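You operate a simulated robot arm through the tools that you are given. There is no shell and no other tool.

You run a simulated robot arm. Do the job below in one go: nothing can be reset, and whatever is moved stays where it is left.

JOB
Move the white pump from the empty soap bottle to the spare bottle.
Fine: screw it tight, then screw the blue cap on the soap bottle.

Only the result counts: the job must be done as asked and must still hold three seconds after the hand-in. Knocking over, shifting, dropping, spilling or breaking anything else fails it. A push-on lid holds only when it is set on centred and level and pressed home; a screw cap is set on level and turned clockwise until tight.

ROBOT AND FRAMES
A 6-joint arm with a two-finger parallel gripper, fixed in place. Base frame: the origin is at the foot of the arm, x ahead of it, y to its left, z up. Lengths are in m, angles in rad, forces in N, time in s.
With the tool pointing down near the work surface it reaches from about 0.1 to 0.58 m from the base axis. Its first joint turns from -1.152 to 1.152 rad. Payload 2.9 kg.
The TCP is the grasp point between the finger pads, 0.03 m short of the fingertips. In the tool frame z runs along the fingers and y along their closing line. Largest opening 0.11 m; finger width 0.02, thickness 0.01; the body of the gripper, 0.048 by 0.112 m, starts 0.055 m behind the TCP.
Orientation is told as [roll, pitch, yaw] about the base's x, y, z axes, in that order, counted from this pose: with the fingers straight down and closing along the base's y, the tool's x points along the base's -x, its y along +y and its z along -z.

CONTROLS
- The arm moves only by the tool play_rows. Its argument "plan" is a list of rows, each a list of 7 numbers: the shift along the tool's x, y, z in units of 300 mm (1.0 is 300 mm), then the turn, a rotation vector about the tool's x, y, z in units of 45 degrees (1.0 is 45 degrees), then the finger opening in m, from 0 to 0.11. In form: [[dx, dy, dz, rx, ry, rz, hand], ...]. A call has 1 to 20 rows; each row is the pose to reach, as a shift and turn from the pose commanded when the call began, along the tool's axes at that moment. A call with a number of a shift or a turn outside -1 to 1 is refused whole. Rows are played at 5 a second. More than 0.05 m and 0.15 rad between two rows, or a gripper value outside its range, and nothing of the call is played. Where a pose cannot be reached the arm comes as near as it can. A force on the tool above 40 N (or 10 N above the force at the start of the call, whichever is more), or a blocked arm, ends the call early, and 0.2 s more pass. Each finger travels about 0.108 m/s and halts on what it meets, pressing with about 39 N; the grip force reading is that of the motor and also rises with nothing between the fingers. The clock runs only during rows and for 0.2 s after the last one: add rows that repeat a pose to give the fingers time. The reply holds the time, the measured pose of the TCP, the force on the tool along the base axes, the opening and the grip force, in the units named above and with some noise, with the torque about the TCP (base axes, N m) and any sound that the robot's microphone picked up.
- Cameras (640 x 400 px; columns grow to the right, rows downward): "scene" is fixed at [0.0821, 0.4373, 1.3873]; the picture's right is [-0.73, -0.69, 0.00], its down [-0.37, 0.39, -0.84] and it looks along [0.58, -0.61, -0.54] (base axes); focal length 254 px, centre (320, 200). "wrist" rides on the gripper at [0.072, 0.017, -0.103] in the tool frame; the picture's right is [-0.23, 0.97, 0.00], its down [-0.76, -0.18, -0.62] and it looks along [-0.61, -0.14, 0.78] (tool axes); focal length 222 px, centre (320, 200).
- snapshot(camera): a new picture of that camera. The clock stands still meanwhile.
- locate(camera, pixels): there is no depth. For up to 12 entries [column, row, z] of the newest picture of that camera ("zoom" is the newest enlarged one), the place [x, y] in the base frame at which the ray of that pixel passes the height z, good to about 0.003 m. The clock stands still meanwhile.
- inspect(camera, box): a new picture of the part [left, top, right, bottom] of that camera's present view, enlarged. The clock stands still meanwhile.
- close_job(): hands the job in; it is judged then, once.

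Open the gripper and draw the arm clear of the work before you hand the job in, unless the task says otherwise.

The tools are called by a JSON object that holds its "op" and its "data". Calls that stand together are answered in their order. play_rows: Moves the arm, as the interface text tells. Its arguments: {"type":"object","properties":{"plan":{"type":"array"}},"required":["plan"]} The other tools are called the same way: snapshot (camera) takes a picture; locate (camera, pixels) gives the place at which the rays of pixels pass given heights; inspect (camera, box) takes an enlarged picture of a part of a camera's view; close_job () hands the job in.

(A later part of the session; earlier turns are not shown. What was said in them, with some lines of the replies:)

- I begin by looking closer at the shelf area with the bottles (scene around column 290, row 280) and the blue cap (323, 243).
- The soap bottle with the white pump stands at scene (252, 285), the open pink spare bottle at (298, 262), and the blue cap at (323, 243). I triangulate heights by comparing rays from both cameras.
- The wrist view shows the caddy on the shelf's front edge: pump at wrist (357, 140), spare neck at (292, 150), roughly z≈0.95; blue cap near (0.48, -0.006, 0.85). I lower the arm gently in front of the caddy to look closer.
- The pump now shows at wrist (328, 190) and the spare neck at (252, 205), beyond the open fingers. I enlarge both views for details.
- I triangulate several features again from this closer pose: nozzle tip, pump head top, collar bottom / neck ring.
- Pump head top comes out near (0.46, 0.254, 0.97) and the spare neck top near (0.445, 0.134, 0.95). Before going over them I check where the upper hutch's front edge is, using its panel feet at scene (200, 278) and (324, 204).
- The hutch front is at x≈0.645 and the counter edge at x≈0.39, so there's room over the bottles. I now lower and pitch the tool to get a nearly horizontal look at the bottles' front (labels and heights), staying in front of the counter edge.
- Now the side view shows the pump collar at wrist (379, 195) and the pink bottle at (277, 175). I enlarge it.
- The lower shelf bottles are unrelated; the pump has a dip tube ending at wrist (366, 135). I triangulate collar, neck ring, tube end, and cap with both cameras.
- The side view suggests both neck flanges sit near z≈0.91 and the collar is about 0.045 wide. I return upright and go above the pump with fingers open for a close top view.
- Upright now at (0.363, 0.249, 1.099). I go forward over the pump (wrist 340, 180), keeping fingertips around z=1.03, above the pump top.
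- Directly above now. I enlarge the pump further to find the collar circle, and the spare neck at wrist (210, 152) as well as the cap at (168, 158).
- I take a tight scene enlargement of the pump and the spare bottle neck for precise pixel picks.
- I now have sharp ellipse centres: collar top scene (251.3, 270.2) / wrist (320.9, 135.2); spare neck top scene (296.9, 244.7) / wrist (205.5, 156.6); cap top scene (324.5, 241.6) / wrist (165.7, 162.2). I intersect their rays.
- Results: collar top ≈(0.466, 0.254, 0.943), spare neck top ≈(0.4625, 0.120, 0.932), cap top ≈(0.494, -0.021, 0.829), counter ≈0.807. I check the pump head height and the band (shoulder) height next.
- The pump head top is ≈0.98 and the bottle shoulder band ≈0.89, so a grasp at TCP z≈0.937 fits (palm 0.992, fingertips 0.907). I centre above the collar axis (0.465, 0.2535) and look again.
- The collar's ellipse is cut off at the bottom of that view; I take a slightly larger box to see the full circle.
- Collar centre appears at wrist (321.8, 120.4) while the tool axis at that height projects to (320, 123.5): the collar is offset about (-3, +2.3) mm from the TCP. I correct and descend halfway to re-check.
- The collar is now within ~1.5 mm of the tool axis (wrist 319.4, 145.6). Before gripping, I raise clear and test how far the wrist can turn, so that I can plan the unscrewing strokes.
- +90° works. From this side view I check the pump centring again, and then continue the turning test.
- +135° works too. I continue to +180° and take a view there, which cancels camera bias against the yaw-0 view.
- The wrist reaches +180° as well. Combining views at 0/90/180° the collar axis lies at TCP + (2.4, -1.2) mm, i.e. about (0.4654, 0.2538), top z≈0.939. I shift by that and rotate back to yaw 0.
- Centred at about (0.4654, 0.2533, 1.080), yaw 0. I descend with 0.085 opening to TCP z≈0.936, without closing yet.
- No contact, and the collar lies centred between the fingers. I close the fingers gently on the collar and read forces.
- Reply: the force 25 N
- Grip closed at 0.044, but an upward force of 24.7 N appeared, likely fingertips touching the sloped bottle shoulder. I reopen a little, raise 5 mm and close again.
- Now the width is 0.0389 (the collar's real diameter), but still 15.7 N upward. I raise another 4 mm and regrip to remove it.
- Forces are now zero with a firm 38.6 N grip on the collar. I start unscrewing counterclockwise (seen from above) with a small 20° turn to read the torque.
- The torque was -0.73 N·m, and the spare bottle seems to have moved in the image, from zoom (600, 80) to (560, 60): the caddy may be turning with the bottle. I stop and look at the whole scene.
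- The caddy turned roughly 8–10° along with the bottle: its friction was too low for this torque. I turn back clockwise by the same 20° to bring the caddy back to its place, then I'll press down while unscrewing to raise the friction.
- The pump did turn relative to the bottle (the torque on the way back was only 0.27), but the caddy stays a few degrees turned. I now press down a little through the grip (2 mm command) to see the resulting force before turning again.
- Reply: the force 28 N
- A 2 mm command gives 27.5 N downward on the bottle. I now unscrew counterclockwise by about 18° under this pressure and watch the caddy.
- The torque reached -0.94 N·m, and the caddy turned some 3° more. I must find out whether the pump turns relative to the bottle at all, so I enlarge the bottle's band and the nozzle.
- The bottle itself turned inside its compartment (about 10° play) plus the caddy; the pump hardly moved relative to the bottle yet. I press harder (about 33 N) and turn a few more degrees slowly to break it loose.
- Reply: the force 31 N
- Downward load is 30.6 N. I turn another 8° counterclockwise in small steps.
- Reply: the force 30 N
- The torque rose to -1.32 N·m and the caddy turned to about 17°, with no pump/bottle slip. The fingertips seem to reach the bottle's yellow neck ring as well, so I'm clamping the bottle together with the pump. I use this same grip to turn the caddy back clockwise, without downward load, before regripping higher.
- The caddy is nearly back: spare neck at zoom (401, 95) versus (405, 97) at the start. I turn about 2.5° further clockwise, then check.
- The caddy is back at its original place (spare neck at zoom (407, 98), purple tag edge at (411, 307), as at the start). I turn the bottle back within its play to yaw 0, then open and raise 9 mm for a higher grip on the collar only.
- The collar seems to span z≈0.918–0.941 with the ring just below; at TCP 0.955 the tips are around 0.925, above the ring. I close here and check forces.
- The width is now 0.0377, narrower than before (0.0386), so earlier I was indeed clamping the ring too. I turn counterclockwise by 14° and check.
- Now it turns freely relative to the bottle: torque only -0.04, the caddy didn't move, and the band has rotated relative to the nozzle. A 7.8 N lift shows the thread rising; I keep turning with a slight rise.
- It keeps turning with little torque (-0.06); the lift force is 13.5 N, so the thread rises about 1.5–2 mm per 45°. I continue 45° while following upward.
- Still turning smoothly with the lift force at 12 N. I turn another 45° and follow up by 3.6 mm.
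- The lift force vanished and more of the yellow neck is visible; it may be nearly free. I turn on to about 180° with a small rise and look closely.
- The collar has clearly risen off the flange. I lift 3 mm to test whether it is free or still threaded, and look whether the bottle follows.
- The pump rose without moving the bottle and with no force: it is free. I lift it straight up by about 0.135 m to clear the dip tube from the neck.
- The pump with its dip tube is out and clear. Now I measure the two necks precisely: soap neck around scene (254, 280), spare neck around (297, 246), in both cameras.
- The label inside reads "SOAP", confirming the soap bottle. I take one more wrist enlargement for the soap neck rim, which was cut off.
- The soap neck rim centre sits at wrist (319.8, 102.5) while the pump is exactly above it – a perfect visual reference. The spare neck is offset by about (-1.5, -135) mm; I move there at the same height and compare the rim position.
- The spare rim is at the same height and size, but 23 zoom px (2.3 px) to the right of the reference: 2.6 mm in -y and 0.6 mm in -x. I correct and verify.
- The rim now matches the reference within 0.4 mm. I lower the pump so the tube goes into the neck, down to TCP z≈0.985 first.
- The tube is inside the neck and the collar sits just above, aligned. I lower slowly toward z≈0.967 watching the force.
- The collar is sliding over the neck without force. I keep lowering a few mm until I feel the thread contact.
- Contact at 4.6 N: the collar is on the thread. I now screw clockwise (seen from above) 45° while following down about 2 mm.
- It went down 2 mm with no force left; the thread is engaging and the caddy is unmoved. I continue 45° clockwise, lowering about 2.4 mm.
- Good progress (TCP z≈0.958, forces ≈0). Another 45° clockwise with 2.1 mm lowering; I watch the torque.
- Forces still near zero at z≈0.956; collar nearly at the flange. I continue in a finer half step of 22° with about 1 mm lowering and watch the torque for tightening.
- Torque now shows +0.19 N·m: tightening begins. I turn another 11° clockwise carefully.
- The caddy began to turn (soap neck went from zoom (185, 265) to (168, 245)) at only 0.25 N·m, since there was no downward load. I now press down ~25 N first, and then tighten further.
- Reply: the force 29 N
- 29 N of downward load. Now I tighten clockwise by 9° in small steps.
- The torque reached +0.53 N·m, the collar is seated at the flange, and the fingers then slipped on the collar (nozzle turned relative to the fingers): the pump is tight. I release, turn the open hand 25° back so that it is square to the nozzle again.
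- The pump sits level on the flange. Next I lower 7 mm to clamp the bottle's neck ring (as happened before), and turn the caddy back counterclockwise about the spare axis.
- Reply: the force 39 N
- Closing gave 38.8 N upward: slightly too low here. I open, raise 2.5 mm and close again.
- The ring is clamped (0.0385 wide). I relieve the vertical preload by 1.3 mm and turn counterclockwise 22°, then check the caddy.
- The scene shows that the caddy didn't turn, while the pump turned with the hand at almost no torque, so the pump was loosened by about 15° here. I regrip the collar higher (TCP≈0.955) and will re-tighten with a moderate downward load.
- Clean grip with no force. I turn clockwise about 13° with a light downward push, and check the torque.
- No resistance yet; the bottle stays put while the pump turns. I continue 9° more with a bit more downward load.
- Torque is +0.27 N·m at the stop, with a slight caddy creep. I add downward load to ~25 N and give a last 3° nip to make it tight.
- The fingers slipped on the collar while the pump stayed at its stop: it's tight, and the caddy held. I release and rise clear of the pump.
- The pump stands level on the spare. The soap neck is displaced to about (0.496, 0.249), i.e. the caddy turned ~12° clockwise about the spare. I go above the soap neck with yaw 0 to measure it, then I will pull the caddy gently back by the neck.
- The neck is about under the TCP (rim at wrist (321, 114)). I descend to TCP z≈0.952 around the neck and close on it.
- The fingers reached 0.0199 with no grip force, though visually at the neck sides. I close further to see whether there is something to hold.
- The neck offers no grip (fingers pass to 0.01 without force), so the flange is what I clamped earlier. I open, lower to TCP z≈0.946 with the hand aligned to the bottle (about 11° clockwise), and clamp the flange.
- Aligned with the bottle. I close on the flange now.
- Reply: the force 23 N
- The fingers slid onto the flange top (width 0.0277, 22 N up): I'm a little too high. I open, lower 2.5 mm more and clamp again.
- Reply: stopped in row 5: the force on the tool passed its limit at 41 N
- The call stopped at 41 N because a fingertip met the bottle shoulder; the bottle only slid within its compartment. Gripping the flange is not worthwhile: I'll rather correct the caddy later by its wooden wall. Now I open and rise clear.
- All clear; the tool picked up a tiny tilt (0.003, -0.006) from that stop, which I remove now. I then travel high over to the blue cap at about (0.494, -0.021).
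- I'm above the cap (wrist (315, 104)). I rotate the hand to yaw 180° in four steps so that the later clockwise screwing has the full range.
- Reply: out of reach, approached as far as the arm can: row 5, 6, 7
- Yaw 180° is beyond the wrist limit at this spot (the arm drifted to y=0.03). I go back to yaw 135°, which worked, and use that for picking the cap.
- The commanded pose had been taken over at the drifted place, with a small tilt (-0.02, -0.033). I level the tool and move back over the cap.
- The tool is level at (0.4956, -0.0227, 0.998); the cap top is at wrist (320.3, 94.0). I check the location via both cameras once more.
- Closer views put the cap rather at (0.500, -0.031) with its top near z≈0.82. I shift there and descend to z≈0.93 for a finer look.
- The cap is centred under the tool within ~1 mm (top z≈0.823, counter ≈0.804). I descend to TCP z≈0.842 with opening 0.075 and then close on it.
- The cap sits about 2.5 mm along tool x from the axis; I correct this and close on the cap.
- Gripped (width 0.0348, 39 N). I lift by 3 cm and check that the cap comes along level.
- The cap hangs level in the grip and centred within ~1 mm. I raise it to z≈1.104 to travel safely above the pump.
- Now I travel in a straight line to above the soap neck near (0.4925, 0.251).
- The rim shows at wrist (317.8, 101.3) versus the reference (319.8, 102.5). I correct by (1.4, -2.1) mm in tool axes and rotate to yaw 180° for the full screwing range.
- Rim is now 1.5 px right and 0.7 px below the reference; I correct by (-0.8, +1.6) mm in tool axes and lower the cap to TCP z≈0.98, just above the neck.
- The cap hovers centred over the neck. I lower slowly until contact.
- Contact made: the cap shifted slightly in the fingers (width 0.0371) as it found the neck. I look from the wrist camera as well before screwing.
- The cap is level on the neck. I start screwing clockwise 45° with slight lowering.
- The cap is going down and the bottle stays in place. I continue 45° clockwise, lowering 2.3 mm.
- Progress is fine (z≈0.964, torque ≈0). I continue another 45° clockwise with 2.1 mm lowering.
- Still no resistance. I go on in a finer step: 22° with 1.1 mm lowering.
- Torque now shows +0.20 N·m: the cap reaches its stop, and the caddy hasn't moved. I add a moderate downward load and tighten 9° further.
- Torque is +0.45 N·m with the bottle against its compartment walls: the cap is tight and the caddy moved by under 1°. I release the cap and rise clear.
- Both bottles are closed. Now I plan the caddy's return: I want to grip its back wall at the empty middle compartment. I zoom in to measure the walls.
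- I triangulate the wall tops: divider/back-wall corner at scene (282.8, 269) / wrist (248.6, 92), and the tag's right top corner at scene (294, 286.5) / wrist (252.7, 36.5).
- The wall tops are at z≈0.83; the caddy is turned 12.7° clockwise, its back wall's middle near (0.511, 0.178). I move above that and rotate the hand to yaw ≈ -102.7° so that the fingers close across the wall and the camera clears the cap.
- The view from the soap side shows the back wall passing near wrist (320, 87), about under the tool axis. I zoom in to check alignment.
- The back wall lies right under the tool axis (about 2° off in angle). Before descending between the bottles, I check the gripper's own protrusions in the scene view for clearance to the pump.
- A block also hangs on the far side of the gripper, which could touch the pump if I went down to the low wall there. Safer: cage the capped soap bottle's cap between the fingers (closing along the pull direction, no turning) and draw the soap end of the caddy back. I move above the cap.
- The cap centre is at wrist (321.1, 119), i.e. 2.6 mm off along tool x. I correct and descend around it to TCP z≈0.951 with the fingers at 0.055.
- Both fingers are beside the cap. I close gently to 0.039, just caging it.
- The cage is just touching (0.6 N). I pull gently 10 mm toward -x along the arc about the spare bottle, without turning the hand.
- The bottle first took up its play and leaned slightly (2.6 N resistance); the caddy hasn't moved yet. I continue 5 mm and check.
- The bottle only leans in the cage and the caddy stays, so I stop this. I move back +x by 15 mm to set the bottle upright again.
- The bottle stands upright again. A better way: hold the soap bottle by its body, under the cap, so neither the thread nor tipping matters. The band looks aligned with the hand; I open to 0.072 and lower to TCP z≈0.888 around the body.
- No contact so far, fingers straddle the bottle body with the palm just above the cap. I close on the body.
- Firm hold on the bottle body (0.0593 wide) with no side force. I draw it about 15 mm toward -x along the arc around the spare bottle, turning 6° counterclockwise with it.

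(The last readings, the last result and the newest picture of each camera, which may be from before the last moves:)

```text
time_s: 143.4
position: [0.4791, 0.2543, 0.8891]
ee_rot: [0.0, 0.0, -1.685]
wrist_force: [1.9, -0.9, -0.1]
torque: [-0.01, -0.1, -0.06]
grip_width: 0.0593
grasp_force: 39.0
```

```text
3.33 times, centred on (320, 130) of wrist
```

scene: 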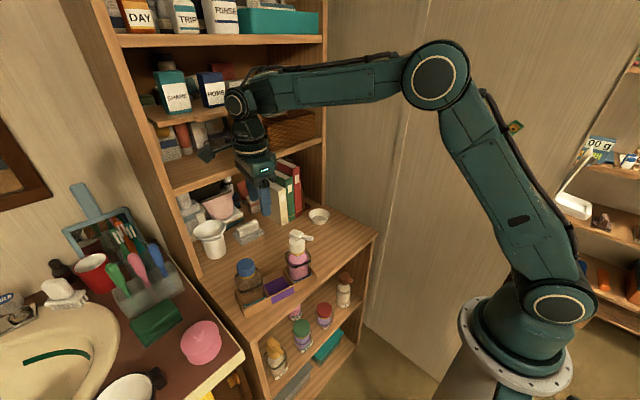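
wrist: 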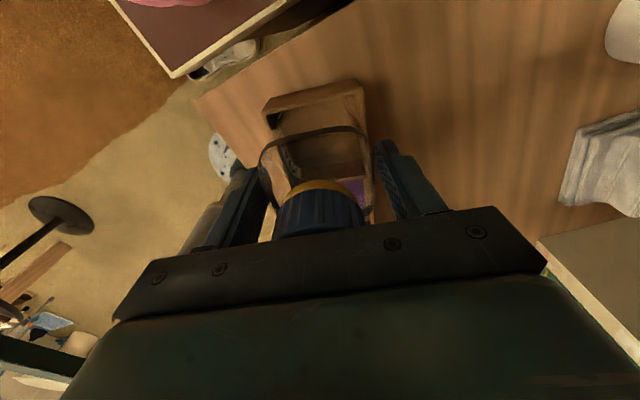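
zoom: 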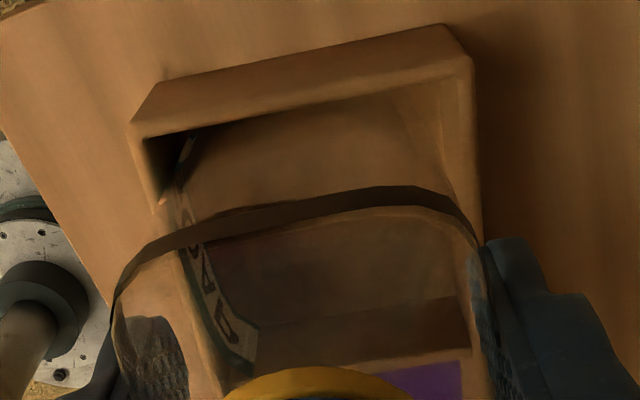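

The caddy follows nicely: purple tag corner went from (389, 308) to (398, 312), target (411, 307). It now needs about 6.4° more, with soap end (-13, -4) mm and spare end about (+2, -4) mm. I continue with a smaller shift and more counterclockwise turn of the body.

{"op": "play_rows", "data": {"plan": [[-0.002, -0.004, 0, 0, 0, -0.04, 0.045], [-0.004, -0.009, 0, 0, 0, -0.08, 0.045], [-0.006, -0.014, 0, 0, 0, -0.12, 0.045], [-0.008, -0.018, 0, 0, 0, -0.16, 0.045], [-0.009, -0.021, 0, 0, 0, -0.2, 0.045], [-0.009, -0.021, 0, 0, 0, -0.2, 0.045]]}}

{"op": "inspect", "data": {"camera": "scene", "box": [216, 225, 344, 305]}}

{"op": "inspect", "data": {"camera": "wrist", "box": [224, 70, 416, 190]}}

```text
time_s: 144.8
position: [0.473, 0.2528, 0.89]
ee_rot: [0.0, -0.002, -1.53]
wrist_force: [-1.8, -2.3, 0.8]
torque: [-0.03, 0.06, -0.4]
grip_width: 0.0592
grasp_force: 38.9
```

```text
5.00 times, centred on (280, 265) of scene
```

zoom: 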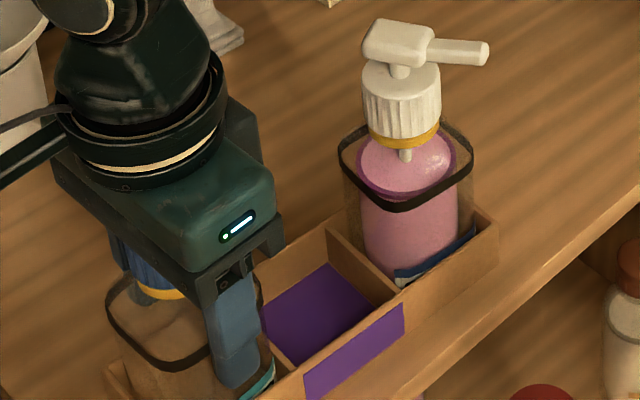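

```text
3.33 times, centred on (320, 130) of wrist
```

zoom: 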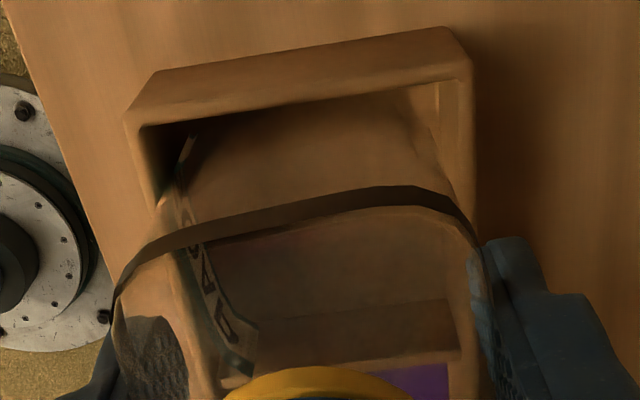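

The tag corners are now (404, 304) and (305, 398) versus the original (411, 307) and (315, 400): the angle is restored, and about 4 mm toward -x remains. I draw 3.5 mm more in -x, easing the turn slightly.

{"op": "play_rows", "data": {"plan": [[0, -0.004, 0, 0, 0, 0.02, 0.045], [0, -0.008, 0, 0, 0, 0.04, 0.045], [0, -0.012, 0, 0, 0, 0.06, 0.045], [0, -0.012, 0, 0, 0, 0.06, 0.045]]}}

{"op": "inspect", "data": {"camera": "scene", "box": [216, 225, 344, 305]}}

```text
time_s: 145.8
position: [0.4688, 0.2534, 0.8889]
ee_rot: [0.002, -0.001, -1.576]
wrist_force: [1.0, -0.9, 0.4]
torque: [-0.01, -0.1, -0.05]
grip_width: 0.0595
grasp_force: 38.9
```

```text
5.00 times, centred on (280, 265) of scene
```

zoom: 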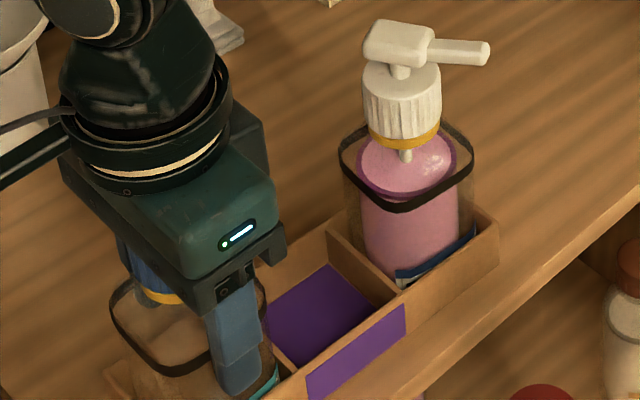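

Now it pulls again (+1 N resistance). I draw another 4 mm in -x.

{"op": "play_rows", "data": {"plan": [[0, -0.004, 0, 0, 0, 0, 0.045], [0, -0.008, 0, 0, 0, 0, 0.045], [0, -0.013, 0, 0, 0, 0, 0.045], [0, -0.013, 0, 0, 0, 0, 0.045]]}}

{"op": "inspect", "data": {"camera": "scene", "box": [216, 225, 344, 305]}}

```text
time_s: 146.8
position: [0.4669, 0.2527, 0.8901]
ee_rot: [0.0, 0.001, -1.578]
wrist_force: [3.4, -1.0, 4.9]
torque: [-0.08, -0.06, -0.05]
grip_width: 0.059
grasp_force: 39.3
```

```text
5.00 times, centred on (280, 265) of scene
```

zoom: 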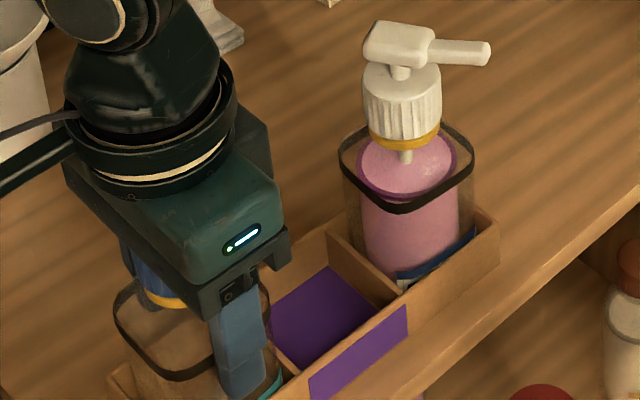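

The tag corners at (406, 307) and (309, 399) are within about 2–3 mm of their original places. I release the bottle body and rise straight up.

{"op": "play_rows", "data": {"plan": [[0, 0, 0, 0, 0, 0, 0.06], [0, 0, 0, 0, 0, 0, 0.068], [0, 0, 0, 0, 0, 0, 0.074], [0, 0, 0, 0, 0, 0, 0.074], [0, 0, -0.04, 0, 0, 0, 0.074], [0, 0, -0.1, 0, 0, 0, 0.074], [0, 0, -0.18, 0, 0, 0, 0.074], [0, 0, -0.27, 0, 0, 0, 0.074], [0, 0, -0.37, 0, 0, 0, 0.074], [0, 0, -0.47, 0, 0, 0, 0.074], [0, 0, -0.57, 0, 0, 0, 0.074]]}}

{"op": "inspect", "data": {"camera": "scene", "box": [216, 225, 344, 305]}}

{"op": "snapshot", "data": {"camera": "wrist"}}

```text
time_s: 149.2
position: [0.4653, 0.2522, 1.0593]
ee_rot: [-0.001, 0.0, -1.575]
wrist_force: [-0.3, 0.5, 0.0]
torque: [-0.03, 0.0, 0.03]
grip_width: 0.0742
grasp_force: 0.1
```

```text
5.00 times, centred on (280, 265) of scene
```

zoom: 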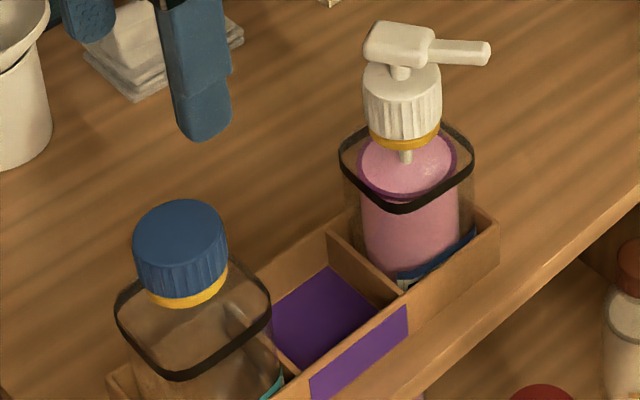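

```text
taken
```

wrist: 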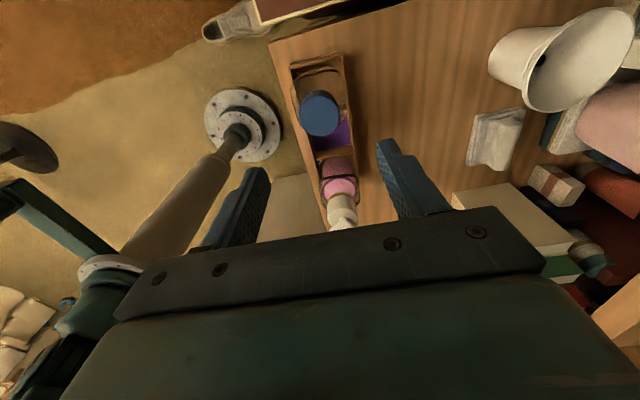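

Everything stands upright, and the caddy matches its initial picture. I inspect the cap and the pump seat closely.

{"op": "inspect", "data": {"camera": "scene", "box": [228, 255, 276, 285]}}

{"op": "inspect", "data": {"camera": "scene", "box": [272, 224, 320, 254]}}

{"op": "inspect", "data": {"camera": "wrist", "box": [270, 50, 382, 120]}}

```text
13.33 times, centred on (252, 270) of scene
```

zoom: 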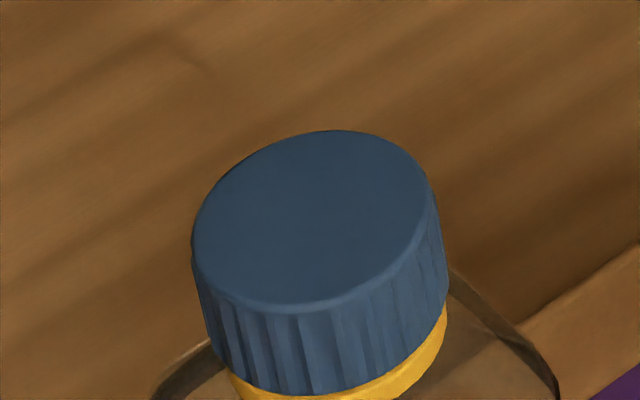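

```text
13.33 times, centred on (296, 239) of scene
```

zoom: 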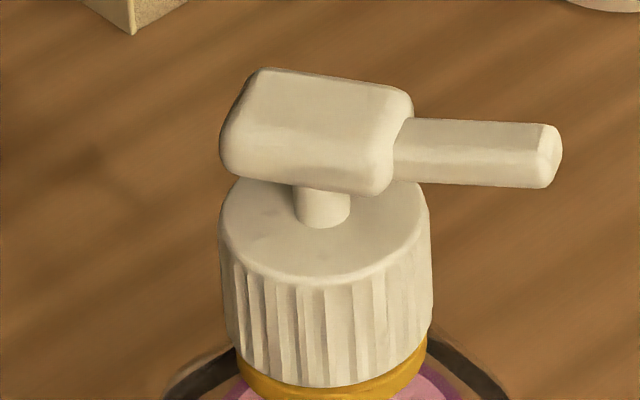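

```text
5.71 times, centred on (326, 85) of wrist
```

zoom: 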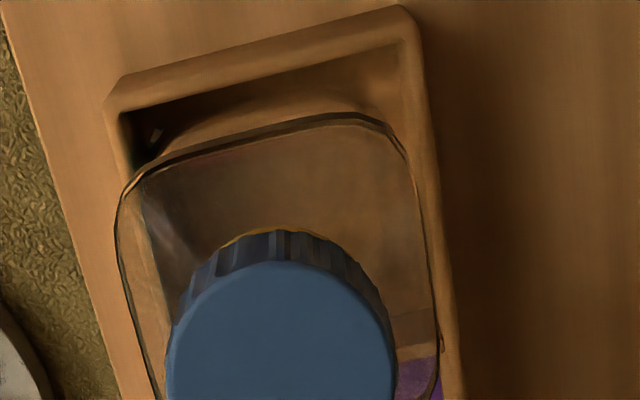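

The pump sits evenly on its flange. I want to verify the cap's tightness after the handling: I take a look at the cap from above to centre on it again.

{"op": "inspect", "data": {"camera": "wrist", "box": [256, 75, 384, 155]}}

{"op": "inspect", "data": {"camera": "scene", "box": [224, 258, 288, 298]}}

```text
5.00 times, centred on (320, 115) of wrist
```

zoom: 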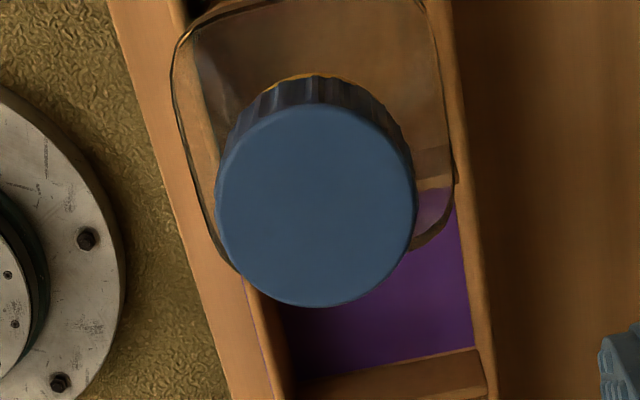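

```text
10.00 times, centred on (256, 278) of scene
```

zoom: 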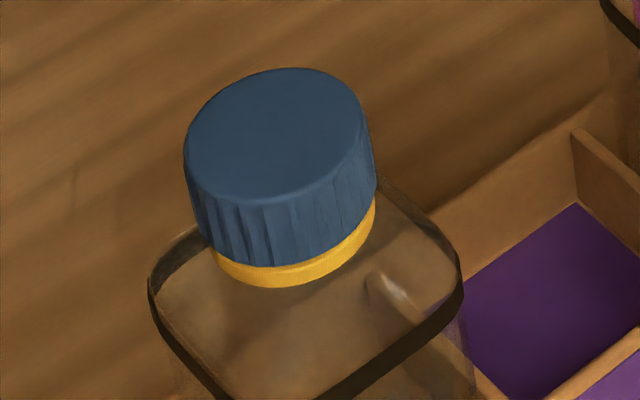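

The cap is level and right beneath the tool (wrist 319.1, 116). I descend to TCP z≈0.957 and grip the cap to check its tightness in the clockwise direction only.

{"op": "play_rows", "data": {"plan": [[0, -0.001, 0.07, 0, 0, 0, 0.06], [0, -0.001, 0.15, 0, 0, 0, 0.06], [0, -0.001, 0.23, 0, 0, 0, 0.06], [0, -0.001, 0.3, 0, 0, 0, 0.06], [0, -0.001, 0.335, 0, 0, 0, 0.06], [0, -0.001, 0.335, 0, 0, 0, 0.05], [0, -0.001, 0.335, 0, 0, 0, 0.04], [0, -0.001, 0.335, 0, 0, 0, 0.03], [0, -0.001, 0.335, 0, 0, 0, 0.02], [0, -0.001, 0.335, 0, 0, 0, 0.02]]}}

{"op": "inspect", "data": {"camera": "scene", "box": [216, 225, 344, 305]}}

```text
time_s: 151.4
position: [0.4652, 0.2509, 0.96]
ee_rot: [0.0, -0.001, -1.576]
wrist_force: [0.0, -0.6, -0.8]
torque: [0.01, 0.0, -0.02]
grip_width: 0.035
grasp_force: 39.0
```

```text
5.00 times, centred on (280, 265) of scene
```

zoom: 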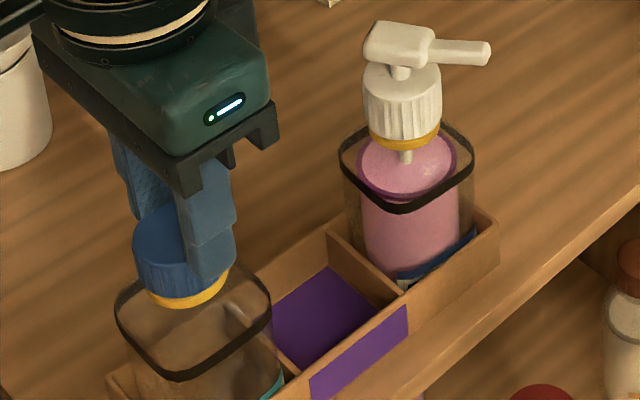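

Gripped cleanly. I turn clockwise 11° and read the torque.

{"op": "play_rows", "data": {"plan": [[0, 0, 0, 0, 0, 0.08, 0.02], [0, 0, 0, 0, 0, 0.16, 0.02], [0, 0, 0, 0, 0, 0.25, 0.02], [0, 0, 0, 0, 0, 0.25, 0.02]]}}

{"op": "inspect", "data": {"camera": "scene", "box": [216, 225, 344, 305]}}

{"op": "inspect", "data": {"camera": "wrist", "box": [240, 80, 400, 180]}}

```text
time_s: 152.4
position: [0.4647, 0.2525, 0.9608]
ee_rot: [-0.002, -0.001, -1.773]
wrist_force: [0.8, -0.1, 2.0]
torque: [-0.02, -0.09, 0.2]
grip_width: 0.0351
grasp_force: 39.4
```

```text
5.00 times, centred on (280, 265) of scene
```

zoom: 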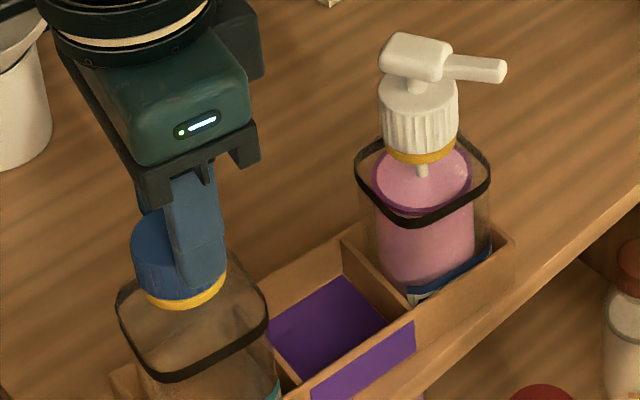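

```text
4.00 times, centred on (320, 130) of wrist
```

zoom: 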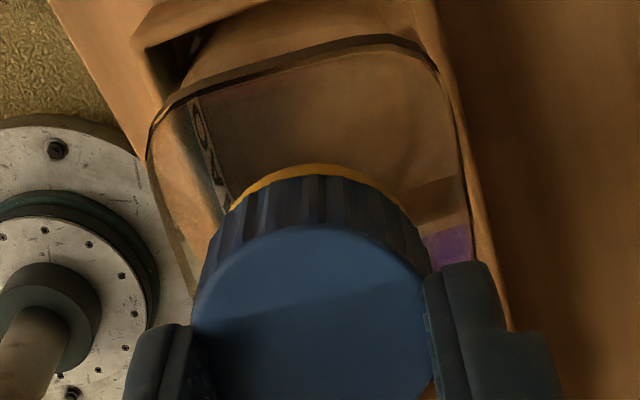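

The cap is rigidly tight (the whole bottle turned with it), but this nudged the caddy about 6° clockwise around the soap bottle. I release, and take the bottle body again to turn it back.

{"op": "play_rows", "data": {"plan": [[0, 0, 0, 0, 0, 0, 0.04], [0, 0, 0, 0, 0, 0, 0.055], [0, 0, 0, 0, 0, 0, 0.072], [0, 0, 0, 0, 0, 0, 0.074], [0, 0, 0.06, 0, 0, 0, 0.074], [0, 0, 0.12, 0, 0, 0, 0.074], [0, 0, 0.18, 0, 0, 0, 0.074], [0, 0, 0.215, 0, 0, 0, 0.074], [0, 0, 0.235, 0, 0, 0, 0.074], [0, 0, 0.235, 0, 0, 0, 0.074]]}}

{"op": "inspect", "data": {"camera": "wrist", "box": [224, 70, 416, 190]}}

```text
time_s: 154.6
position: [0.4646, 0.2529, 0.8884]
ee_rot: [0.0, -0.001, -1.772]
wrist_force: [-0.4, -1.0, 0.4]
torque: [-0.04, 0.0, 0.04]
grip_width: 0.0738
grasp_force: 0.0
```

```text
3.33 times, centred on (320, 130) of wrist
```

zoom: 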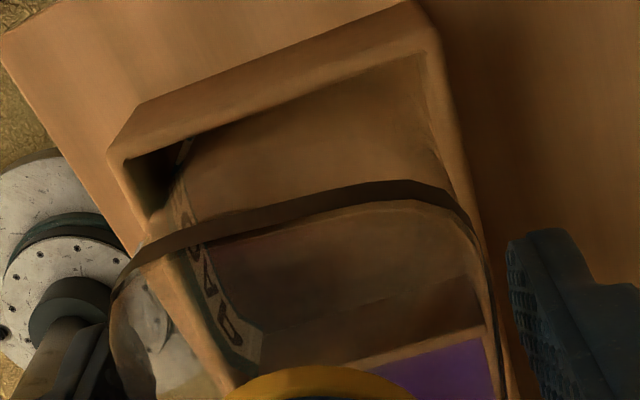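

Fingers are around the body again, aligned. I close on it and then turn counterclockwise 15° about the soap axis.

{"op": "play_rows", "data": {"plan": [[0, 0, 0, 0, 0, 0, 0.066], [0, 0, 0, 0, 0, 0, 0.06], [0, 0, 0, 0, 0, 0, 0.052], [0, 0, 0, 0, 0, 0, 0.045], [0, 0, 0, 0, 0, 0, 0.045], [0, 0, 0, 0, 0, -0.08, 0.045], [0, 0, 0, 0, 0, -0.16, 0.045], [0, 0, 0, 0, 0, -0.24, 0.045], [0, 0, 0, 0, 0, -0.32, 0.045], [0, 0, 0, 0, 0, -0.32, 0.045]]}}

{"op": "inspect", "data": {"camera": "scene", "box": [216, 225, 344, 305]}}

```text
time_s: 156.8
position: [0.4651, 0.2517, 0.8895]
ee_rot: [0.0, -0.003, -1.52]
wrist_force: [-1.1, 0.1, -2.8]
torque: [-0.01, 0.11, -0.17]
grip_width: 0.0595
grasp_force: 39.1
```

```text
5.00 times, centred on (280, 265) of scene
```

zoom: 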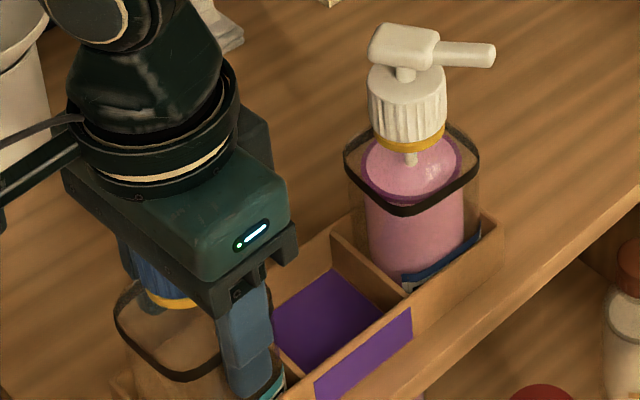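

The tag corners are now at (412, 308) and (316, 398), practically identical to the start (411, 307) / (315, 400), and the spare band matches too. I ease the torque, release, and rise clear.

{"op": "play_rows", "data": {"plan": [[0, 0, 0, 0, 0, 0.03, 0.045], [0, 0, 0, 0, 0, 0.03, 0.06], [0, 0, 0, 0, 0, 0.03, 0.068], [0, 0, 0, 0, 0, 0.03, 0.074], [0, 0, 0, 0, 0, 0.03, 0.074], [0, 0, -0.04, 0, 0, 0.03, 0.074], [0, 0, -0.1, 0, 0, 0.03, 0.074], [0, 0, -0.18, 0, 0, 0.03, 0.074], [0, 0, -0.27, 0, 0, 0.03, 0.074], [0, 0, -0.37, 0, 0, 0.03, 0.074], [0, 0, -0.48, 0, 0, 0.03, 0.074], [0, 0, -0.6, 0, 0, 0.03, 0.074]]}}

{"op": "inspect", "data": {"camera": "scene", "box": [216, 225, 344, 305]}}

{"op": "snapshot", "data": {"camera": "scene"}}

```text
time_s: 159.4
position: [0.466, 0.2526, 1.069]
ee_rot: [0.0, 0.0, -1.544]
wrist_force: [-0.1, 0.4, -0.1]
torque: [0.01, 0.02, -0.01]
grip_width: 0.0741
grasp_force: 0.0
```

```text
5.00 times, centred on (280, 265) of scene
```

zoom: 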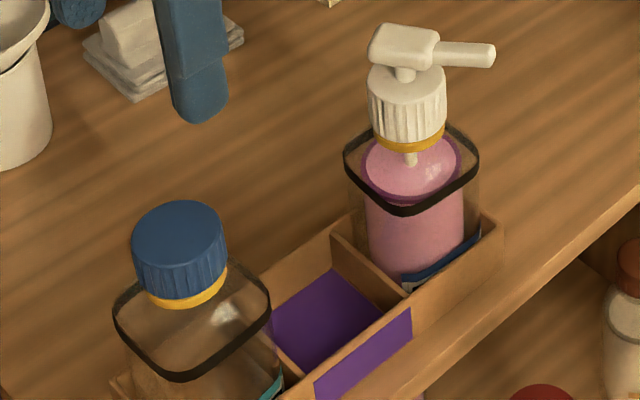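

```text
taken
```

scene: 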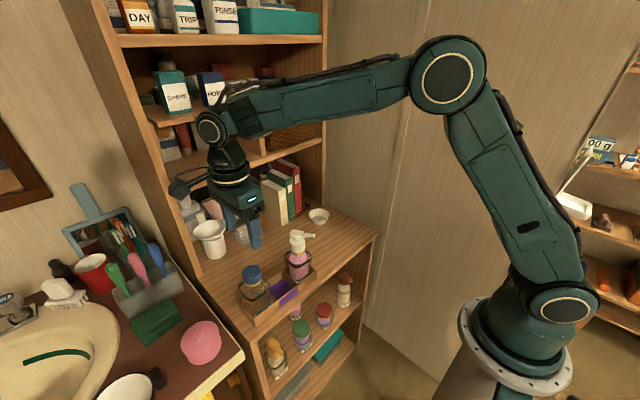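

Everything matches the initial layout. I take one last close look at both closures' gaps to the yellow flanges.

{"op": "inspect", "data": {"camera": "scene", "box": [277, 236, 317, 261]}}

{"op": "inspect", "data": {"camera": "scene", "box": [235, 264, 275, 289]}}

```text
16.00 times, centred on (297, 248) of scene
```

zoom: 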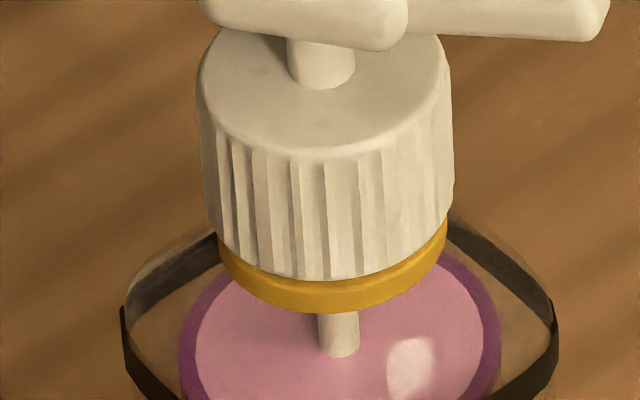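

```text
16.00 times, centred on (255, 276) of scene
```

zoom: 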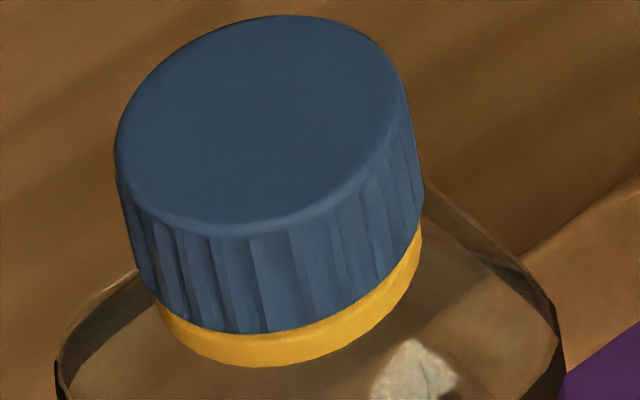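

Both closures sit evenly on their flanges with no gap. I open the hand fully and withdraw the arm up and back from the work.

{"op": "play_rows", "data": {"plan": [[0, 0, -0.1, 0, 0, 0, 0.09], [0, 0, -0.2, 0, 0, 0, 0.11], [0, 0, -0.3, 0, 0, 0, 0.11], [0, 0, -0.4, 0, 0, 0, 0.11], [0, -0.1, -0.45, 0, 0, 0, 0.11], [0, -0.2, -0.5, 0, 0, 0, 0.11], [0, -0.3, -0.5, 0, 0, 0, 0.11], [0, -0.4, -0.5, 0, 0, 0, 0.11], [0, -0.4, -0.5, 0, 0, 0, 0.11]]}}

{"op": "snapshot", "data": {"camera": "scene"}}

{"op": "inspect", "data": {"camera": "scene", "box": [180, 190, 380, 315]}}

```text
time_s: 161.4
position: [0.3455, 0.2493, 1.2188]
ee_rot: [0.0, 0.0, -1.546]
wrist_force: [-0.3, 0.0, 0.6]
torque: [0.0, 0.02, -0.05]
grip_width: 0.1099
grasp_force: 0.0
```

```text
taken
```

scene: 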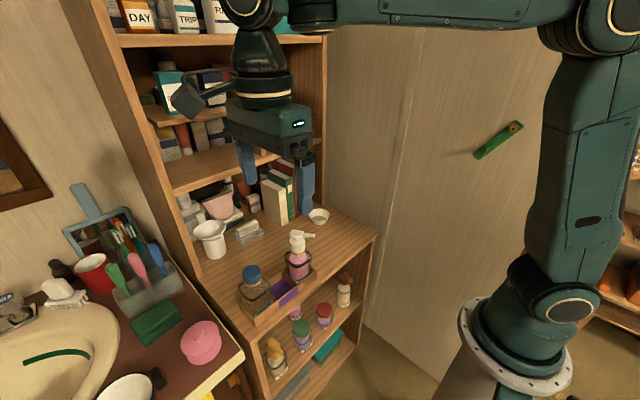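

```text
3.20 times, centred on (280, 252) of scene
```

zoom: 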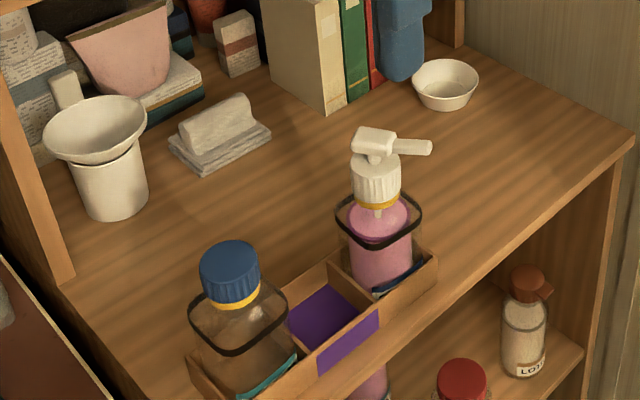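

The final view matches the starting layout: the pump is on the spare bottle at (375, 175), the blue cap is on the soap bottle at (232, 275), and the caddy is back in its original place to within a couple of millimetres. The hand is open and clear, so I hand the job in.

{"op": "close_job", "data": {}}

```text
The job is handed in.
```

The white pump is now screwed tight on the spare bottle, and the blue cap is screwed tight on the soap bottle. I've handed the job in but don't have the verdict.

- **Pump:** I screwed it to its stop on the spare bottle. It came about 15° loose when I tried to turn the caddy back using that bottle's neck. I tightened it again until the fingers slipped on the collar, and I haven't touched it since.
- **Cap:** I tightened it to about 0.45 N·m. When I checked later, the whole bottle turned with it, so it is at its stop.
- **Caddy:** The bottle caddy moved several times while I was screwing. At the worst point one bottle was about 4 cm out of place. I moved it back, and in the last pictures it matches its starting position to within about 2 mm.

While I was moving the caddy, the capped soap bottle leaned a few degrees at one point and was set upright again. As far as the pictures show, nothing fell, spilled or broke. The hand is open and clear of the work.
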